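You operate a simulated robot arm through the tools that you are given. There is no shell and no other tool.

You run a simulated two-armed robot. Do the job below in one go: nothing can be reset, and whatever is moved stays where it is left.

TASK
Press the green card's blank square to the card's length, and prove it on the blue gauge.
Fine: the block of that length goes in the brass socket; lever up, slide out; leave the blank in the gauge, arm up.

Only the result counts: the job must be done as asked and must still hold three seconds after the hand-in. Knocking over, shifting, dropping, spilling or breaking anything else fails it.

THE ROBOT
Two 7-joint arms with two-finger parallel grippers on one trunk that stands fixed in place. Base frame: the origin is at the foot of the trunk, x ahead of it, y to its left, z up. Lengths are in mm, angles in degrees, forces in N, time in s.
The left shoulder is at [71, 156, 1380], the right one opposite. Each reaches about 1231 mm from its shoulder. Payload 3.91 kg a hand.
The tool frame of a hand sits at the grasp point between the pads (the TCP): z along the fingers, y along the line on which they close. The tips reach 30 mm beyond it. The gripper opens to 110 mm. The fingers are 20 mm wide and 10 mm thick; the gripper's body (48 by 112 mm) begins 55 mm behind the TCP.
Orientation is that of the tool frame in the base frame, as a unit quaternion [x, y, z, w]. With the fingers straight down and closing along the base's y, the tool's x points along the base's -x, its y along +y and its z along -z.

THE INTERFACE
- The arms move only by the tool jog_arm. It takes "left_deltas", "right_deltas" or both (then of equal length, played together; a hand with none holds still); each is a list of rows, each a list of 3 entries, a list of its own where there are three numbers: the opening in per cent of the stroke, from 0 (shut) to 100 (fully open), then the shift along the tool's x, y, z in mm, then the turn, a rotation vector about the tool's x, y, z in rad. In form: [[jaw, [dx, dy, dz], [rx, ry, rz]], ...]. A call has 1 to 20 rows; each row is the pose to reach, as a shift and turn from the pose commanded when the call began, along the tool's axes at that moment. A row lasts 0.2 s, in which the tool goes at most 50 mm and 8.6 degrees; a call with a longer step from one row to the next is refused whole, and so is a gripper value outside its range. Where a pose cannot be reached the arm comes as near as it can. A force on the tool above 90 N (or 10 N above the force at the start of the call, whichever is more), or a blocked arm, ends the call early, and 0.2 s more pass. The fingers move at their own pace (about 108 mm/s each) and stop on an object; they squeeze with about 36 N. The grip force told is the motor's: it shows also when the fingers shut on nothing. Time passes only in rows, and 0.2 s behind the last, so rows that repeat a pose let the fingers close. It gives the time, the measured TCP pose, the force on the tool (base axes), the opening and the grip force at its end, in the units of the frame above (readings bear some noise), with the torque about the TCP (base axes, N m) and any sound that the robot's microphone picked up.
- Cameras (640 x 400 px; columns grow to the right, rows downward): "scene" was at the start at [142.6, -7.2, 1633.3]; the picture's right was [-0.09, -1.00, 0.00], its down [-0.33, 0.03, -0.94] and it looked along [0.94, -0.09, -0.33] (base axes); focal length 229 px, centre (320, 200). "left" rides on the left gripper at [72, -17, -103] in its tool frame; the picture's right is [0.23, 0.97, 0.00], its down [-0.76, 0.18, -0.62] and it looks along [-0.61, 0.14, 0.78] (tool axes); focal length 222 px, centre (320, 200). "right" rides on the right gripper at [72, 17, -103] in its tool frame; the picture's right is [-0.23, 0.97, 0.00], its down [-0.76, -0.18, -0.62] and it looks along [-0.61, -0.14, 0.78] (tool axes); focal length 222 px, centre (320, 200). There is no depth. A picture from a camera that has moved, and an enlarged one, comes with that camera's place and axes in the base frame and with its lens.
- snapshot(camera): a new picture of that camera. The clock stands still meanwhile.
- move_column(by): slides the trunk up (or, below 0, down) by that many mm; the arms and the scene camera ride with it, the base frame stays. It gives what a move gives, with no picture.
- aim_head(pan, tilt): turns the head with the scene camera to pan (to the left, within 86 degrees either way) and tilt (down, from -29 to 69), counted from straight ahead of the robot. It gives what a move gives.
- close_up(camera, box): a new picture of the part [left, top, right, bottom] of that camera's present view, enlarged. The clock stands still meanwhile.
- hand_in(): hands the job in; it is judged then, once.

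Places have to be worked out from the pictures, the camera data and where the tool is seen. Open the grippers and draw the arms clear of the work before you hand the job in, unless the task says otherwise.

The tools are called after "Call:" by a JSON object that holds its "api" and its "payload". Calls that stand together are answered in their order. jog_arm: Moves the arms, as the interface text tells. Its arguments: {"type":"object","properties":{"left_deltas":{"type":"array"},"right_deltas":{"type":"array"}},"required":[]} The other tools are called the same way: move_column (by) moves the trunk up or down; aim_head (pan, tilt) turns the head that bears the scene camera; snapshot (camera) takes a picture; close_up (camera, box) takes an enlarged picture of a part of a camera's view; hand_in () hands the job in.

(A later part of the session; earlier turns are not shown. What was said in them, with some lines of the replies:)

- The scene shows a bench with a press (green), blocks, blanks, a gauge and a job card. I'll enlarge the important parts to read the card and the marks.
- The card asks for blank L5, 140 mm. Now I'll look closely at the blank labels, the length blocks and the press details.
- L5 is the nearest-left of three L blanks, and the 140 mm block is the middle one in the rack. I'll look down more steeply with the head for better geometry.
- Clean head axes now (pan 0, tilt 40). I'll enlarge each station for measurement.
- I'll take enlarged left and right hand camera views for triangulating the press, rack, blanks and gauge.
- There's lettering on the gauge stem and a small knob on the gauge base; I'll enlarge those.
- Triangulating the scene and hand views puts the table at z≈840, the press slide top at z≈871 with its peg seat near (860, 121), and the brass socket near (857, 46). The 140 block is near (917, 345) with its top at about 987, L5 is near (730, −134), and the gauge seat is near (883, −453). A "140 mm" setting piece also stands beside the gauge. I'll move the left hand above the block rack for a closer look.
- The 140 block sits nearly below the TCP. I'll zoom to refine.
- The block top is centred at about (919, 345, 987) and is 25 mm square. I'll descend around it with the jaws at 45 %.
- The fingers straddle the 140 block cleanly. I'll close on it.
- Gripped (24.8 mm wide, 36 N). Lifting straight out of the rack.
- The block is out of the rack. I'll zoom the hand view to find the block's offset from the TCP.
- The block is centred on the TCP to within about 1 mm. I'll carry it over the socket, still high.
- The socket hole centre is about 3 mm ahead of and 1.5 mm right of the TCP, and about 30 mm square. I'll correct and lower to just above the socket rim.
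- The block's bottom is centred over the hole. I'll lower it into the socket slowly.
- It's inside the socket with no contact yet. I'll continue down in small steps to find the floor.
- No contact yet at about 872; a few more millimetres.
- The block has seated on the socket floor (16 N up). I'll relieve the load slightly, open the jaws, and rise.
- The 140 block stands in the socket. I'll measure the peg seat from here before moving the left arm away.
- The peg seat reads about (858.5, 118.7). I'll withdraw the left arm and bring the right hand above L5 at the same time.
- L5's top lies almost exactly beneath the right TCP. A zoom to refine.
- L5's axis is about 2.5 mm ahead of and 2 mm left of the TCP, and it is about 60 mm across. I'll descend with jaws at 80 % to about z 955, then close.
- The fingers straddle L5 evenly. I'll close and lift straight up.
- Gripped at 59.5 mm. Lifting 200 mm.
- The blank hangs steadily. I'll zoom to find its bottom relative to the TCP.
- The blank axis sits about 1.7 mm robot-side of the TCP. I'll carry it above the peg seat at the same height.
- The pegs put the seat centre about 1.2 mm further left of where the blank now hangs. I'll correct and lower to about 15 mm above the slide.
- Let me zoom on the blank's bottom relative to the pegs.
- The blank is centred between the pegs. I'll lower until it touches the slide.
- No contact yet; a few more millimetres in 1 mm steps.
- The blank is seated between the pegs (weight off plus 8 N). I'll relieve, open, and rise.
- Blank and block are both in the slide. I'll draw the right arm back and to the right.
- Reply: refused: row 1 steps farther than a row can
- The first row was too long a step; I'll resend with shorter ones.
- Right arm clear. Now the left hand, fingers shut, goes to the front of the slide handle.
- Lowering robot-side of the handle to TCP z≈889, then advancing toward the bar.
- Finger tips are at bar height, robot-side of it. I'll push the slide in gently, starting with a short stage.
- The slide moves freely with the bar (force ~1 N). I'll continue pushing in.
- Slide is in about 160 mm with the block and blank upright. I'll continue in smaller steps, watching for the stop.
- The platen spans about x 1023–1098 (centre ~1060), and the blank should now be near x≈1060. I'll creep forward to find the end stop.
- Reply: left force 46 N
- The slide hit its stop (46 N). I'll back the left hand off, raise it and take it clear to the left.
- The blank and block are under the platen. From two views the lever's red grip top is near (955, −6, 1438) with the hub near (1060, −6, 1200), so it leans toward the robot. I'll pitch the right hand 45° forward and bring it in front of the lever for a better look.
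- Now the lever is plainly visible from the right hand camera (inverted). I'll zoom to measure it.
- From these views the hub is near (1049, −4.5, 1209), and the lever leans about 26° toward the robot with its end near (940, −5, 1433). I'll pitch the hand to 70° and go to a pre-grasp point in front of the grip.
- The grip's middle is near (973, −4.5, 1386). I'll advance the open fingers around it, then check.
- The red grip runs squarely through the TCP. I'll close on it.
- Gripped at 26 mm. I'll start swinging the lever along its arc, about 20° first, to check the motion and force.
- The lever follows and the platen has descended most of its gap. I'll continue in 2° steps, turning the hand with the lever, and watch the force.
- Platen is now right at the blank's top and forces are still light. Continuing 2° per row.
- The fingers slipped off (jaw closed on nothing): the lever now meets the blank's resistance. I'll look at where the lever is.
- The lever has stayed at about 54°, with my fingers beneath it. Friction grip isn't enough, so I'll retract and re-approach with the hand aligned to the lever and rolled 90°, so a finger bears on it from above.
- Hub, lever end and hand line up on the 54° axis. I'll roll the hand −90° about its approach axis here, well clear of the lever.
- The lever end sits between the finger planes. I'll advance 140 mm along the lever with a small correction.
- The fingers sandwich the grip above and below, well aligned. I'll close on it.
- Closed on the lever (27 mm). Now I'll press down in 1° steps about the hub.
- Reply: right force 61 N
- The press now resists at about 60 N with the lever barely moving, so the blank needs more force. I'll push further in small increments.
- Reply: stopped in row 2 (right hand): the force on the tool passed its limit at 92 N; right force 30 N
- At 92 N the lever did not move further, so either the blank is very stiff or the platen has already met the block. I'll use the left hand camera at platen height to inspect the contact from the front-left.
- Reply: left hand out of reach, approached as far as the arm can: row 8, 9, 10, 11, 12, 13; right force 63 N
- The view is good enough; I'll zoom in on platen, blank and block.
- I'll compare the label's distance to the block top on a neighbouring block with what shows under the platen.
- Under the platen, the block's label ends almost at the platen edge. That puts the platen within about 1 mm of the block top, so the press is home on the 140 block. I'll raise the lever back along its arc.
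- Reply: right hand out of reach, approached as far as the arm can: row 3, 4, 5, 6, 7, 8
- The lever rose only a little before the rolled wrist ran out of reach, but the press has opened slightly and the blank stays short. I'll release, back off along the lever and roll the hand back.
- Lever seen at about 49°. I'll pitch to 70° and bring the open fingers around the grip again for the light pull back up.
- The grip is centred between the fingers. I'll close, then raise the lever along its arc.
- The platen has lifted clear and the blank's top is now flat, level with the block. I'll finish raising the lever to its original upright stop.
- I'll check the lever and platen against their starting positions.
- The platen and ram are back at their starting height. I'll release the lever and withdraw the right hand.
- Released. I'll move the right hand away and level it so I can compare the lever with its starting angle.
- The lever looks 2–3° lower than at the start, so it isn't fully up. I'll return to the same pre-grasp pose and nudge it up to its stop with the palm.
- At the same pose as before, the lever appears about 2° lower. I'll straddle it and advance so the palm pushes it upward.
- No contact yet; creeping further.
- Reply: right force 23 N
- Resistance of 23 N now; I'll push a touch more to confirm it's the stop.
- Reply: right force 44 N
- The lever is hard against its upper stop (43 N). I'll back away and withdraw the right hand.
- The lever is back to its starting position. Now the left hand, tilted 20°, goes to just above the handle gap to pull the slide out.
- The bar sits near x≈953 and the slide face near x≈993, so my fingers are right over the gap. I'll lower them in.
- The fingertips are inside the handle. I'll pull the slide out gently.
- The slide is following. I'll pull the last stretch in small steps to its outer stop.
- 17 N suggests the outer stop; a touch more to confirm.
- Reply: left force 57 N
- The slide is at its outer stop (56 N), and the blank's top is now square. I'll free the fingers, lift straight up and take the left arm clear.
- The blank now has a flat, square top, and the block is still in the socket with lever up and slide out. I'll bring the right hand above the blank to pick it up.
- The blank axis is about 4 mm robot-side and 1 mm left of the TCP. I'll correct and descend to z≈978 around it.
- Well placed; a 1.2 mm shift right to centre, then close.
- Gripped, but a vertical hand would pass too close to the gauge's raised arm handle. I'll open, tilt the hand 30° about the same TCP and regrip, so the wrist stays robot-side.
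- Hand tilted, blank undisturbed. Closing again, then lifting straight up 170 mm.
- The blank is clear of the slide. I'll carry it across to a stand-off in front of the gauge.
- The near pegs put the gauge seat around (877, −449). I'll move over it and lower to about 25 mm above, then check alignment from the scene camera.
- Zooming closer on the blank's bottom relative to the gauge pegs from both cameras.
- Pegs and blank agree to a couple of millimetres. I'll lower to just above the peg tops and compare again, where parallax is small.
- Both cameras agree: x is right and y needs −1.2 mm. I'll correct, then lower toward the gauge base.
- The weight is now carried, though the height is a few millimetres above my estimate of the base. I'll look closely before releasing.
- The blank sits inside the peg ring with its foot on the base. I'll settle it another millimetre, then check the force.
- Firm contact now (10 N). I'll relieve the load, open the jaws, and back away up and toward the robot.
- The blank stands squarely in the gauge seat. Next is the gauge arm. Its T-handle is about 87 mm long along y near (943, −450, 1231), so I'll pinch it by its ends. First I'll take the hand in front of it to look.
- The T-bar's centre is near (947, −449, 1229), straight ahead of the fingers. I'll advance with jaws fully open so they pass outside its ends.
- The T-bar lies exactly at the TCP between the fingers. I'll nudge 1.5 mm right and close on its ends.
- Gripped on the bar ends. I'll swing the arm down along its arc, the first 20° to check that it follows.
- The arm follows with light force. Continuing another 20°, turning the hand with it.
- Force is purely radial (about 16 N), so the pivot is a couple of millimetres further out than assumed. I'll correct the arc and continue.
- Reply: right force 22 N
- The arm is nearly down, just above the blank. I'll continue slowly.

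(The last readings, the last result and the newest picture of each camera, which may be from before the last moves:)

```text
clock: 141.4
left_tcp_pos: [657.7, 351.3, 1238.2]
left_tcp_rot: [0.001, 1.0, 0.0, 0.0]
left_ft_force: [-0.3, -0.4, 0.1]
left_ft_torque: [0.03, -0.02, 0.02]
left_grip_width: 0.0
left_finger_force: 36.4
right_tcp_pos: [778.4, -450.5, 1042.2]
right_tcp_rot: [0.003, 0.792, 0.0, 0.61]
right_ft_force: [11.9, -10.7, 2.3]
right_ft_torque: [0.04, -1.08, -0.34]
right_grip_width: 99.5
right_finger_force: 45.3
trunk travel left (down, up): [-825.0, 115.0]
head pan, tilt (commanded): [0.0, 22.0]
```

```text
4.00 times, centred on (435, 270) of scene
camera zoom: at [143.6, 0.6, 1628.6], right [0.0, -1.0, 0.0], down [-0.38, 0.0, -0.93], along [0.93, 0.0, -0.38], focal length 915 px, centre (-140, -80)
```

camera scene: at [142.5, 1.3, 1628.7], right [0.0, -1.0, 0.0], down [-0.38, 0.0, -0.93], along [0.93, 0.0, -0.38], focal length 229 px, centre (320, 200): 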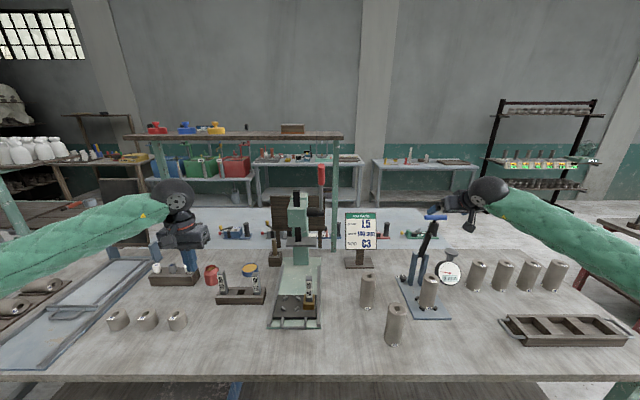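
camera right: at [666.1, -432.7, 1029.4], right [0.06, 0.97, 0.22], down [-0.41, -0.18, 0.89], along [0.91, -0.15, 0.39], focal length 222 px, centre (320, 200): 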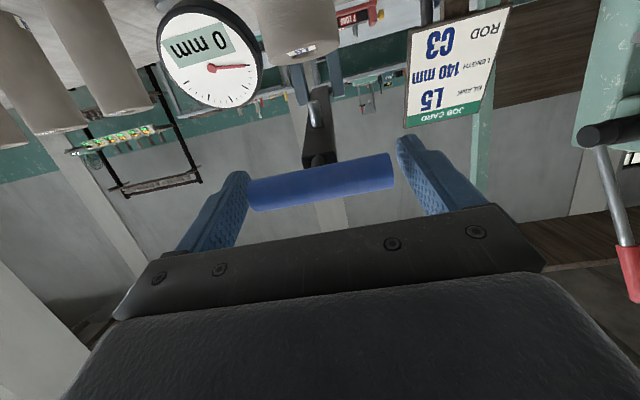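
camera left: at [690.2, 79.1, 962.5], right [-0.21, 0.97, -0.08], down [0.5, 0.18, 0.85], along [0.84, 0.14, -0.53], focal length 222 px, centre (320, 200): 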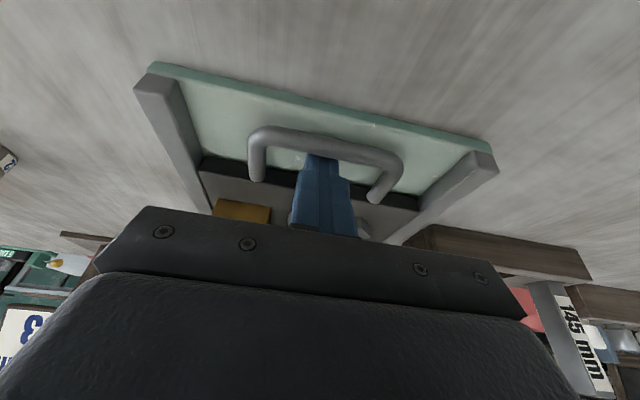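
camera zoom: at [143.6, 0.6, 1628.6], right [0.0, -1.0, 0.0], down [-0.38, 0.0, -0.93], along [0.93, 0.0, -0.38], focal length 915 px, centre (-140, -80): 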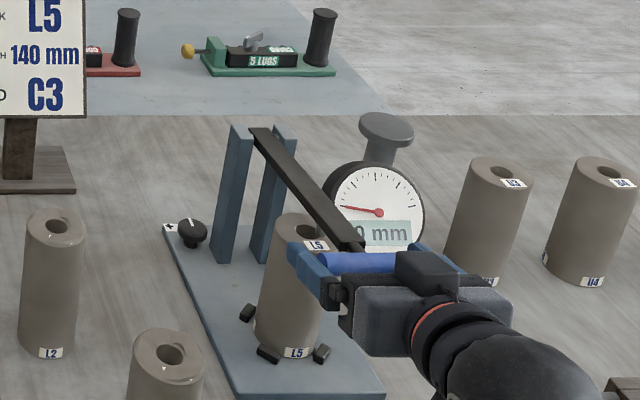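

The gauge pin hangs about 12 mm above the blank's top, and the dial is readable from this camera. I'll lower in 4 mm steps.

Call:
{"api": "jog_arm", "payload": {"right_deltas": [[60, [4, 0, 1], [0, 0, 0]], [60, [8, 0, 1.8], [0, 0, 0]], [60, [12, 0, 2.6], [0, 0, 0]], [60, [16, 0, 3.4], [0, 0, 0]], [60, [16, 0, 3.4], [0, 0, 0]]]}}

Call:
{"api": "close_up", "payload": {"camera": "right", "box": [140, 0, 420, 220]}}

```text
clock: 142.6
left_tcp_pos: [656.8, 350.6, 1239.0]
left_tcp_rot: [0.001, 1.0, 0.001, 0.0]
left_ft_force: [0.0, 0.5, -0.8]
left_ft_torque: [0.0, -0.02, 0.0]
left_grip_width: 0.2
left_finger_force: 36.1
right_tcp_pos: [777.3, -449.6, 1028.1]
right_tcp_rot: [0.003, 0.793, -0.001, 0.61]
right_ft_force: [8.6, -8.8, 4.3]
right_ft_torque: [-0.04, -1.29, -0.19]
right_grip_width: 99.2
right_finger_force: 44.9
trunk travel left (down, up): [-825.0, 115.0]
head pan, tilt (commanded): [0.0, 22.0]
```

```text
1.82 times, centred on (280, 110) of right
camera zoom: at [658.8, -432.7, 981.8], right [0.06, 0.97, 0.22], down [-0.41, -0.18, 0.9], along [0.91, -0.15, 0.39], focal length 404 px, centre (393, 364)
```

zoom: 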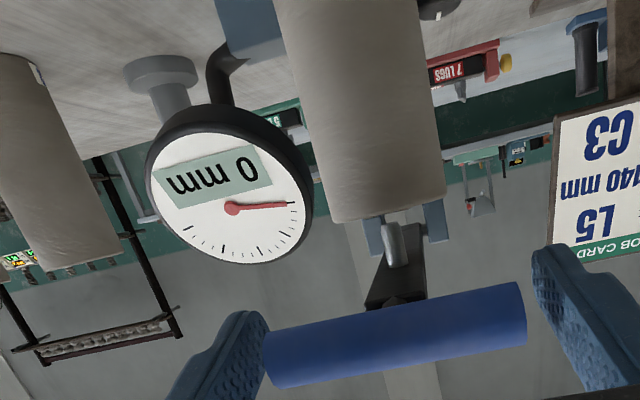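

The pin is about to touch. Lowering in 2 mm steps.

Call:
{"api": "jog_arm", "payload": {"right_deltas": [[60, [2, 0, 0.5], [0, 0, 0]], [60, [4, 0, 1], [0, 0, 0]], [60, [6, 0, 1.5], [0, 0, 0]], [60, [6, 0, 1.5], [0, 0, 0]]]}}

Call:
{"api": "close_up", "payload": {"camera": "right", "box": [140, 0, 420, 220]}}

```text
clock: 143.6
left_tcp_pos: [657.4, 352.4, 1240.2]
left_tcp_rot: [0.001, 1.0, 0.0, -0.001]
left_ft_force: [1.2, -0.5, 0.0]
left_ft_torque: [0.01, 0.01, -0.03]
left_grip_width: 0.3
left_finger_force: 36.0
right_tcp_pos: [776.7, -449.9, 1020.2]
right_tcp_rot: [0.002, 0.793, 0.0, 0.61]
right_ft_force: [8.1, -9.5, 3.5]
right_ft_torque: [-0.2, -1.27, 0.1]
right_grip_width: 99.4
right_finger_force: 44.3
trunk travel left (down, up): [-825.0, 115.0]
head pan, tilt (commanded): [0.0, 22.0]
```

```text
1.82 times, centred on (280, 110) of right
camera zoom: at [658.6, -432.7, 975.5], right [0.06, 0.97, 0.22], down [-0.41, -0.18, 0.9], along [0.91, -0.15, 0.39], focal length 404 px, centre (393, 364)
```

zoom: 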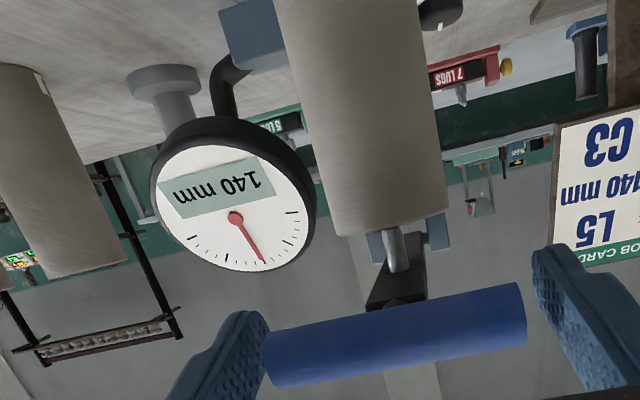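

The dial now reads 140 mm. I'll press about a millimetre more to be sure the pin truly rests on the blank and the reading holds.

Call:
{"api": "jog_arm", "payload": {"right_deltas": [[60, [1, 0, 0.2], [0, 0, 0]], [60, [1.5, 0, 0.3], [0, 0, 0]], [60, [1.5, 0, 0.3], [0, 0, 0]], [60, [1.5, 0, 0.3], [0, 0, 0]]]}}

Call:
{"api": "close_up", "payload": {"camera": "right", "box": [190, 40, 300, 160]}}

Call:
{"api": "close_up", "payload": {"camera": "scene", "box": [395, 220, 475, 320]}}

```text
clock: 144.6
left_tcp_pos: [657.8, 351.3, 1239.0]
left_tcp_rot: [0.001, 1.0, 0.0, 0.001]
left_ft_force: [0.2, -0.5, -0.2]
left_ft_torque: [0.0, -0.02, -0.02]
left_grip_width: 0.0
left_finger_force: 36.1
right_tcp_pos: [776.0, -449.7, 1018.5]
right_tcp_rot: [0.002, 0.793, 0.0, 0.61]
right_ft_force: [9.4, -11.2, 5.6]
right_ft_torque: [-0.1, -0.92, 0.15]
right_grip_width: 99.2
right_finger_force: 45.3
trunk travel left (down, up): [-825.0, 115.0]
head pan, tilt (commanded): [0.0, 22.0]
```

```text
3.33 times, centred on (245, 100) of right
camera zoom: at [658.5, -432.7, 974.0], right [0.06, 0.97, 0.22], down [-0.41, -0.18, 0.9], along [0.91, -0.15, 0.39], focal length 740 px, centre (570, 533)
```

zoom: 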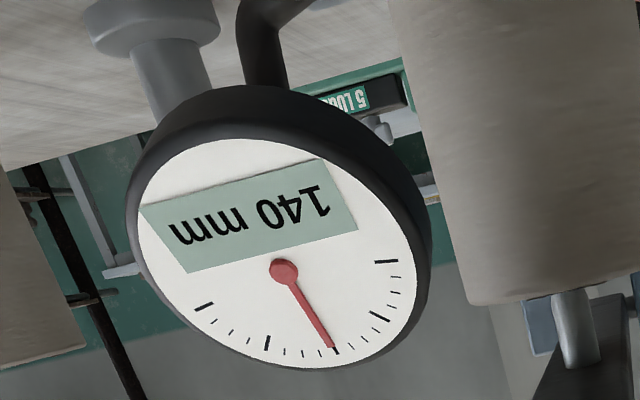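

```text
4.00 times, centred on (435, 270) of scene
camera zoom: at [142.9, 0.7, 1628.7], right [0.0, -1.0, 0.0], down [-0.38, 0.0, -0.93], along [0.93, 0.0, -0.38], focal length 915 px, centre (-140, -80)
```

zoom: 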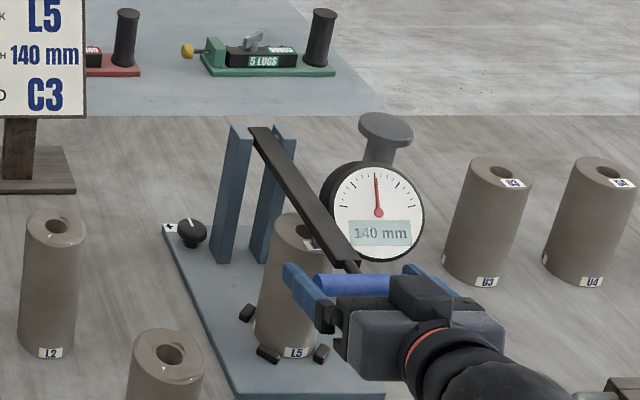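

Still reading 140 with little force. I'll press gently a bit further to confirm solid contact.

Call:
{"api": "jog_arm", "payload": {"right_deltas": [[60, [1, 0, 0.2], [0, 0, 0]], [60, [2, 0, 0.4], [0, 0, 0]], [60, [2.5, 0, 0.5], [0, 0, 0]], [60, [2.5, 0, 0.5], [0, 0, 0]]]}}

Call:
{"api": "close_up", "payload": {"camera": "right", "box": [140, 20, 400, 200]}}

```text
clock: 145.6
left_tcp_pos: [656.3, 350.9, 1240.4]
left_tcp_rot: [0.001, 1.0, 0.0, 0.0]
left_ft_force: [-0.3, 0.8, -0.1]
left_ft_torque: [-0.03, 0.01, 0.01]
left_grip_width: 0.0
left_finger_force: 36.4
right_tcp_pos: [776.5, -450.0, 1018.4]
right_tcp_rot: [0.002, 0.792, 0.0, 0.61]
right_ft_force: [19.3, -15.5, 23.9]
right_ft_torque: [0.2, -0.08, 0.09]
right_grip_width: 99.4
right_finger_force: 45.0
trunk travel left (down, up): [-825.0, 115.0]
head pan, tilt (commanded): [0.0, 22.0]
```

```text
2.22 times, centred on (270, 110) of right
camera zoom: at [658.7, -432.7, 973.4], right [0.06, 0.97, 0.22], down [-0.41, -0.18, 0.89], along [0.91, -0.15, 0.39], focal length 494 px, centre (431, 400)
```

zoom: 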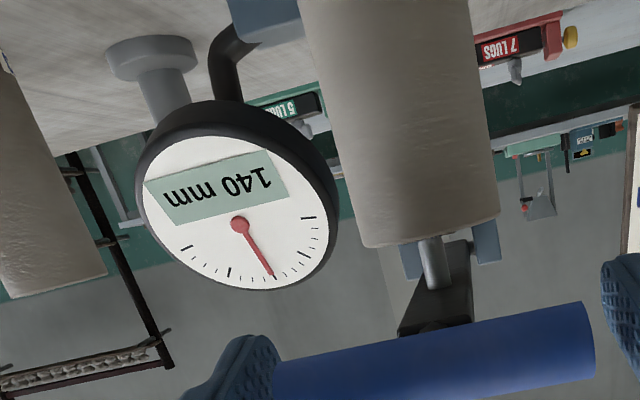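

Solid contact (24 N) and the dial holds at 140 mm, so the length is proved. Now I'll swing the arm back up along its arc.

Call:
{"api": "jog_arm", "payload": {"right_deltas": [[60, [-5, 0.3, -1.2], [0, 0, 0]], [60, [-13.7, 0.3, -3.6], [0, 0.03, 0]], [60, [-29.2, 0.3, -5.6], [0, 0.06, 0]], [60, [-44.9, 0.3, -6.5], [0, 0.09, 0]], [60, [-60.7, 0.3, -6.3], [0, 0.12, 0]], [60, [-76.4, 0.3, -5], [0, 0.14, 0]], [60, [-76.4, 0.3, -5], [0, 0.14, 0]]]}}

Call:
{"api": "snapshot", "payload": {"camera": "right"}}

```text
clock: 147.2
left_tcp_pos: [656.5, 350.7, 1239.5]
left_tcp_rot: [0.001, 1.0, 0.0, 0.001]
left_ft_force: [-0.6, 1.3, 0.5]
left_ft_torque: [0.03, -0.02, 0.0]
left_grip_width: 0.1
left_finger_force: 35.6
right_tcp_pos: [790.8, -450.1, 1092.5]
right_tcp_rot: [0.003, 0.834, 0.001, 0.552]
right_ft_force: [-11.0, -8.5, -2.0]
right_ft_torque: [-0.53, 0.97, 0.31]
right_grip_width: 99.4
right_finger_force: 44.7
trunk travel left (down, up): [-825.0, 115.0]
head pan, tilt (commanded): [0.0, 22.0]
```

```text
taken
camera right: at [667.2, -432.8, 1064.3], right [0.09, 0.97, 0.21], down [-0.28, -0.18, 0.94], along [0.96, -0.15, 0.26], focal length 222 px, centre (320, 200)
```

right: 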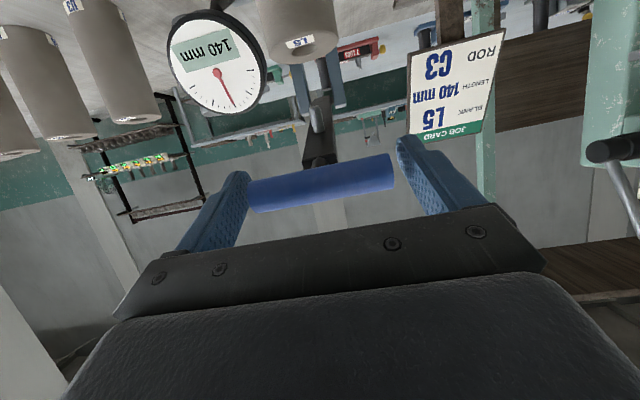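

The dial has latched at 140 mm. Continuing to raise.

Call:
{"api": "jog_arm", "payload": {"right_deltas": [[60, [-15.6, 0.3, 0], [0, 0.06, 0]], [60, [-31.2, 0.3, 1.1], [0, 0.12, 0]], [60, [-46.8, 0.3, 3.4], [0, 0.18, 0]], [60, [-62.1, 0.3, 6.8], [0, 0.24, 0]], [60, [-77.2, 0.3, 11.1], [0, 0.3, 0]], [60, [-77.2, 0.3, 11.1], [0, 0.3, 0]]]}}

Call:
{"api": "snapshot", "payload": {"camera": "right"}}

```text
clock: 148.6
left_tcp_pos: [655.6, 351.5, 1240.2]
left_tcp_rot: [0.001, 1.0, 0.0, 0.001]
left_ft_force: [0.1, -0.3, 0.0]
left_ft_torque: [0.01, 0.01, 0.02]
left_grip_width: 0.0
left_finger_force: 36.0
right_tcp_pos: [830.5, -450.1, 1160.3]
right_tcp_rot: [0.003, 0.906, 0.001, 0.423]
right_ft_force: [-8.6, -4.8, 7.1]
right_ft_torque: [0.17, -0.21, -0.35]
right_grip_width: 99.0
right_finger_force: 45.0
trunk travel left (down, up): [-825.0, 115.0]
head pan, tilt (commanded): [0.0, 22.0]
```

```text
taken
camera right: at [704.8, -432.9, 1170.5], right [0.15, 0.97, 0.18], down [0.01, -0.18, 0.98], along [0.99, -0.14, -0.04], focal length 222 px, centre (320, 200)
```

right: 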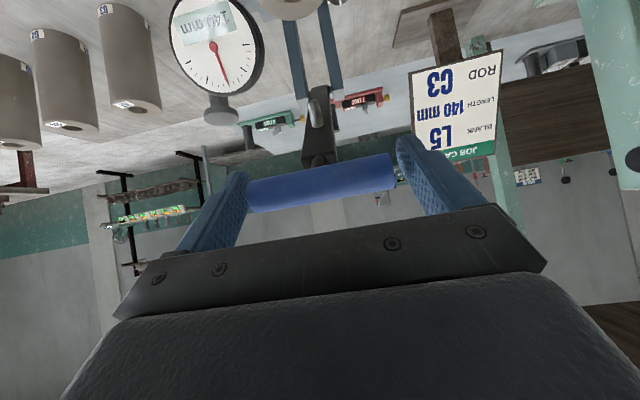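

Continuing up.

Call:
{"api": "jog_arm", "payload": {"right_deltas": [[60, [-15.6, 0.2, 2.2], [0, 0, 0]], [60, [-31.3, 0.2, 4.1], [0, 0, 0]], [60, [-46.6, 0.2, 7.2], [0, 0, 0]], [60, [-61.8, 0.2, 11.5], [0, 0, 0]], [60, [-76.7, 0.2, 16.6], [0, 0, 0]], [60, [-76.7, 0.2, 16.6], [0, 0, 0]]]}}

```text
clock: 150.0
left_tcp_pos: [656.4, 350.9, 1239.8]
left_tcp_rot: [0.002, 1.0, 0.0, 0.0]
left_ft_force: [0.7, -0.7, 0.5]
left_ft_torque: [0.0, 0.01, 0.01]
left_grip_width: 0.1
left_finger_force: 36.0
right_tcp_pos: [892.1, -448.8, 1206.5]
right_tcp_rot: [0.002, 0.906, 0.001, 0.423]
right_ft_force: [-6.7, -4.1, 3.0]
right_ft_torque: [0.03, 0.74, -0.69]
right_grip_width: 99.3
right_finger_force: 45.1
trunk travel left (down, up): [-825.0, 115.0]
head pan, tilt (commanded): [0.0, 22.0]
```

Last stretch to the original raised position.

Call:
{"api": "jog_arm", "payload": {"right_deltas": [[60, [-16.1, 0, 5.3], [0, 0, 0]], [60, [-30.1, 0, 12.5], [0, 0, 0]], [60, [-43.4, 0, 20.6], [0, 0, 0]], [60, [-50, 0, 25], [0, 0, 0]], [60, [-54.4, 0, 28.3], [0, 0, 0]], [60, [-54.4, 0, 28.3], [0, 0, 0]]]}}

Call:
{"api": "snapshot", "payload": {"camera": "right"}}

Call:
{"api": "close_up", "payload": {"camera": "scene", "box": [385, 200, 475, 330]}}

```text
clock: 151.4
left_tcp_pos: [656.9, 351.3, 1240.4]
left_tcp_rot: [0.0, 1.0, -0.001, 0.0]
left_ft_force: [0.1, 0.6, -0.8]
left_ft_torque: [-0.01, 0.02, 0.01]
left_grip_width: 0.0
left_finger_force: 36.4
right_tcp_pos: [950.5, -450.6, 1231.6]
right_tcp_rot: [0.002, 0.906, 0.001, 0.423]
right_ft_force: [-3.6, -4.4, 0.3]
right_ft_torque: [-0.03, 0.82, -0.26]
right_grip_width: 99.1
right_finger_force: 44.9
trunk travel left (down, up): [-825.0, 115.0]
head pan, tilt (commanded): [0.0, 22.0]
```

```text
taken
camera right: at [824.4, -432.9, 1240.6], right [0.15, 0.97, 0.18], down [0.01, -0.18, 0.98], along [0.99, -0.14, -0.04], focal length 222 px, centre (320, 200)
```

right: 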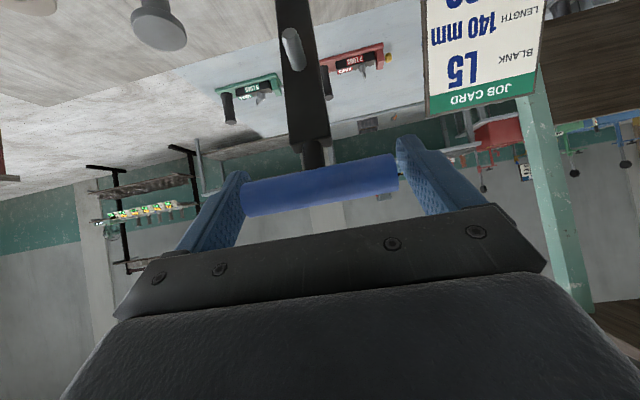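

```text
3.08 times, centred on (430, 265) of scene
camera zoom: at [142.0, 0.9, 1628.8], right [0.0, -1.0, 0.0], down [-0.37, 0.0, -0.93], along [0.93, 0.0, -0.37], focal length 704 px, centre (-18, 0)
```

zoom: 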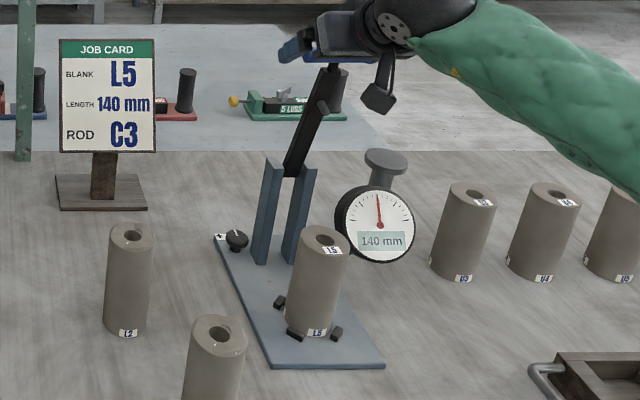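

The arm is back at its raised position and the dial keeps showing 140 mm. I'll open and withdraw along the approach line.

Call:
{"api": "jog_arm", "payload": {"right_deltas": [[100, [0, 0, 0], [0, 0, 0]], [100, [0, 0, 0], [0, 0, 0]], [100, [0, 0, 0], [0, 0, 0]], [100, [0, 0, -25], [0, 0, 0]], [100, [0, 0, -60], [0, 0, 0]], [100, [0, 0, -100], [0, 0, 0]], [100, [0, 0, -140], [0, 0, 0]], [100, [0, 0, -140], [0, 0, 0]]]}}

Call:
{"api": "snapshot", "payload": {"camera": "right"}}

Call:
{"api": "close_up", "payload": {"camera": "scene", "box": [385, 200, 475, 330]}}

```text
clock: 153.2
left_tcp_pos: [657.1, 352.5, 1239.2]
left_tcp_rot: [0.001, 1.0, 0.0, 0.0]
left_ft_force: [0.4, -0.2, -0.2]
left_ft_torque: [0.0, -0.01, 0.03]
left_grip_width: 0.3
left_finger_force: 36.1
right_tcp_pos: [843.3, -450.3, 1319.2]
right_tcp_rot: [0.001, 0.906, 0.002, 0.422]
right_ft_force: [-0.2, -0.4, 0.1]
right_ft_torque: [-0.02, -0.01, 0.0]
right_grip_width: 109.9
right_finger_force: 0.1
trunk travel left (down, up): [-825.0, 115.0]
head pan, tilt (commanded): [0.0, 22.0]
```

```text
taken
camera right: at [718.9, -431.9, 1330.0], right [0.15, 0.97, 0.18], down [0.01, -0.18, 0.98], along [0.99, -0.14, -0.04], focal length 222 px, centre (320, 200)
```

right: 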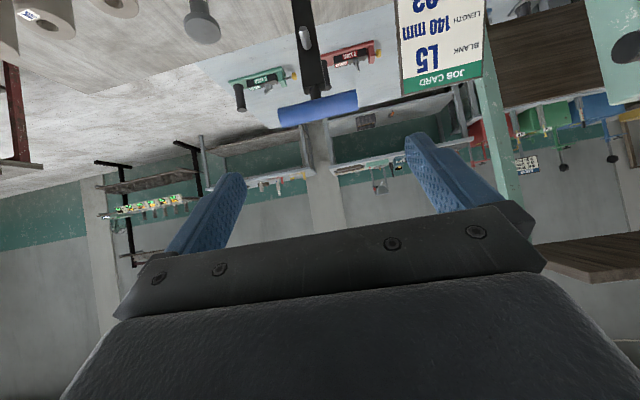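

```text
3.08 times, centred on (430, 265) of scene
camera zoom: at [143.8, 1.6, 1628.6], right [0.0, -1.0, 0.0], down [-0.38, 0.0, -0.93], along [0.93, 0.0, -0.38], focal length 704 px, centre (-18, 0)
```

zoom: 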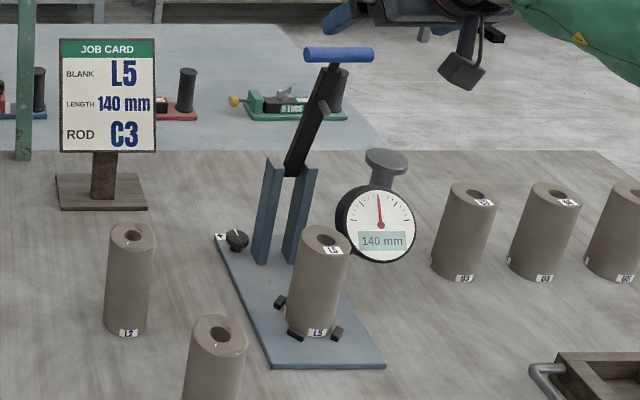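

The T-handle is where it began, the blank sits in the gauge, and the dial reads 140 mm. I'll withdraw the right arm fully, and open the left gripper and draw it back.

Call:
{"api": "jog_arm", "payload": {"right_deltas": [[100, [8, 5, -28], [0, 0.1, 0]], [100, [18, 15, -56], [0, 0.21, 0]], [100, [30, 27, -86], [0, 0.32, 0]], [100, [43, 40, -117], [0, 0.43, 0]], [100, [56, 55, -148], [0, 0.54, 0]], [100, [69, 70, -179], [0, 0.65, 0]], [100, [82, 85, -210], [0, 0.76, 0]], [100, [94, 100, -238], [0, 0.873, 0]], [100, [94, 100, -238], [0, 0.873, 0]]], "left_deltas": [[50, [5, 5, -10], [0, 0, 0]], [80, [10, 10, -20], [0, 0, 0]], [100, [20, 15, -40], [0, 0, 0]], [100, [30, 15, -60], [0, 0, 0]], [100, [40, 15, -80], [0, 0, 0]], [100, [50, 15, -100], [0, 0, 0]], [100, [60, 15, -120], [0, 0, 0]], [100, [70, 15, -140], [0, 0, 0]], [100, [70, 15, -140], [0, 0, 0]]]}}

Call:
{"api": "aim_head", "payload": {"pan": 0, "tilt": 40}}

Call:
{"api": "snapshot", "payload": {"camera": "scene"}}

Call:
{"api": "close_up", "payload": {"camera": "scene", "box": [385, 130, 465, 240]}}

Call:
{"api": "close_up", "payload": {"camera": "scene", "box": [255, 60, 345, 190]}}

Call:
{"api": "close_up", "payload": {"camera": "scene", "box": [260, 170, 340, 245]}}

```text
clock: 155.2
left_tcp_pos: [589.0, 365.9, 1378.4]
left_tcp_rot: [0.001, 1.0, -0.001, 0.0]
left_ft_force: [-0.4, -0.4, -0.7]
left_ft_torque: [-0.01, 0.0, 0.02]
left_grip_width: 109.8
left_finger_force: 0.0
right_tcp_pos: [600.9, -349.8, 1400.6]
right_tcp_rot: [0.001, 1.0, 0.002, -0.001]
right_ft_force: [0.1, -0.4, -0.4]
right_ft_torque: [0.0, -0.03, 0.01]
right_grip_width: 110.0
right_finger_force: 0.1
trunk travel left (down, up): [-825.0, 115.0]
head pan, tilt (commanded): [0.0, 22.0]
```

```text
clock: 156.0
left_tcp_pos: [588.2, 367.6, 1378.2]
left_tcp_rot: [0.001, 1.0, 0.0, 0.002]
left_ft_force: [0.4, -0.9, 0.5]
left_ft_torque: [0.03, -0.02, 0.0]
left_grip_width: 110.4
left_finger_force: 0.0
right_tcp_pos: [601.0, -349.7, 1400.4]
right_tcp_rot: [0.001, 1.0, 0.002, 0.0]
right_ft_force: [-0.2, -0.3, 0.4]
right_ft_torque: [-0.03, -0.01, 0.0]
right_grip_width: 110.0
right_finger_force: 0.0
trunk travel left (down, up): [-825.0, 115.0]
head pan, tilt (commanded): [0.0, 40.0]
```

```text
taken
camera scene: at [134.4, 1.6, 1600.6], right [0.0, -1.0, 0.0], down [-0.64, 0.0, -0.77], along [0.77, 0.0, -0.64], focal length 229 px, centre (320, 200)
```

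scene: 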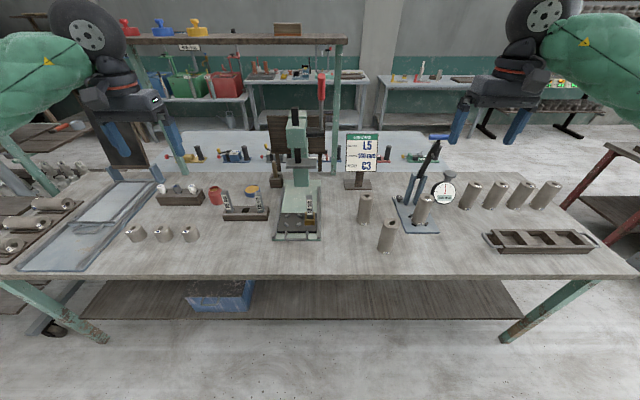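

```text
3.64 times, centred on (425, 185) of scene
camera zoom: at [134.4, 1.6, 1600.6], right [0.0, -1.0, 0.0], down [-0.64, 0.0, -0.77], along [0.77, 0.0, -0.64], focal length 832 px, centre (-62, 254)
```

zoom: 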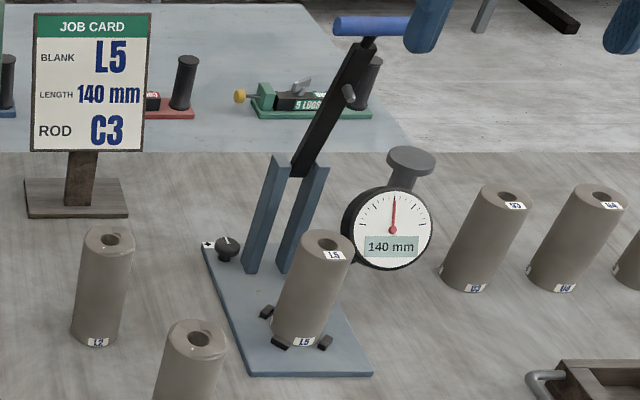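

```text
3.08 times, centred on (300, 125) of scene
camera zoom: at [134.4, 1.6, 1600.6], right [0.0, -1.0, 0.0], down [-0.64, 0.0, -0.77], along [0.77, 0.0, -0.64], focal length 704 px, centre (382, 431)
```

zoom: 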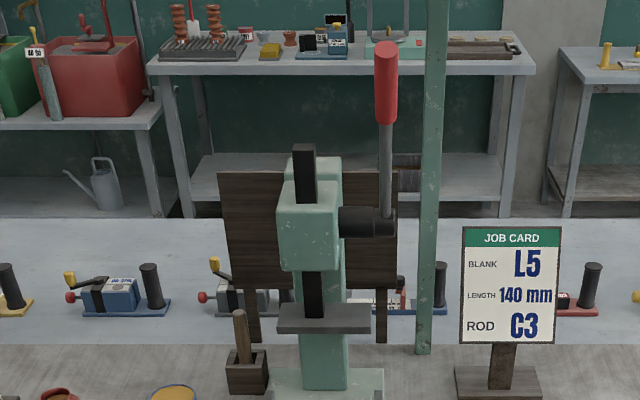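

```text
5.33 times, centred on (300, 208) of scene
camera zoom: at [134.4, 1.6, 1600.6], right [0.0, -1.0, 0.0], down [-0.64, 0.0, -0.77], along [0.77, 0.0, -0.64], focal length 1220 px, centre (427, 160)
```

zoom: 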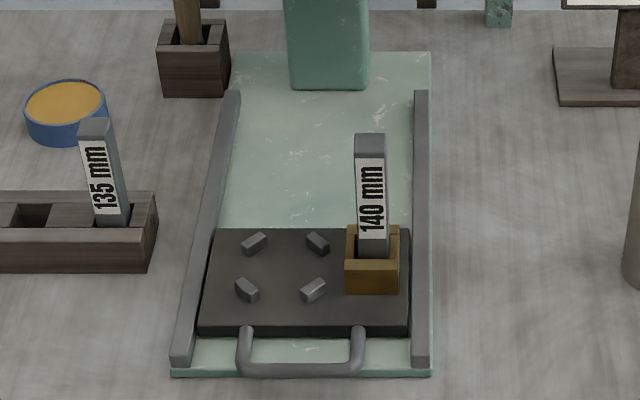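

Everything matches the starting views except what the job asked for:
- **Press:** lever up, slide out, 140 block in the brass socket.
- **Gauge:** L5 stands squarely in the blue gauge, the arm is up, and the dial reads 140 mm.
- **Arms:** both are open and clear.

I'm handing in.

Call:
{"api": "hand_in", "payload": {}}

```text
The job is handed in.
```

The job is handed in: L5 is pressed square to the 140 mm on the green card, and the blue gauge reads 140 mm on it.

- **Press:** the 140 mm block is in the brass socket, the lever is up against its stop, and the slide is fully out.
- **Pressing:** my first pull lost its grip on the lever when the blank resisted. I took a firmer hold and pressed up to about 92 N, where it stopped. The close-up then showed the platen within about 1 mm of the block's top.
- **Gauge:** I brought the gauge arm down until it rested firmly on the blank. The dial went to 140 mm and kept showing it after I raised the arm. L5 is left in the gauge with the arm up.
- **Not checked:** I did not test the gauge against the 140 mm setting piece beside it. The reading agrees with the block, so I took it as good.

In the last pictures nothing else had moved, and both arms were open and clear.
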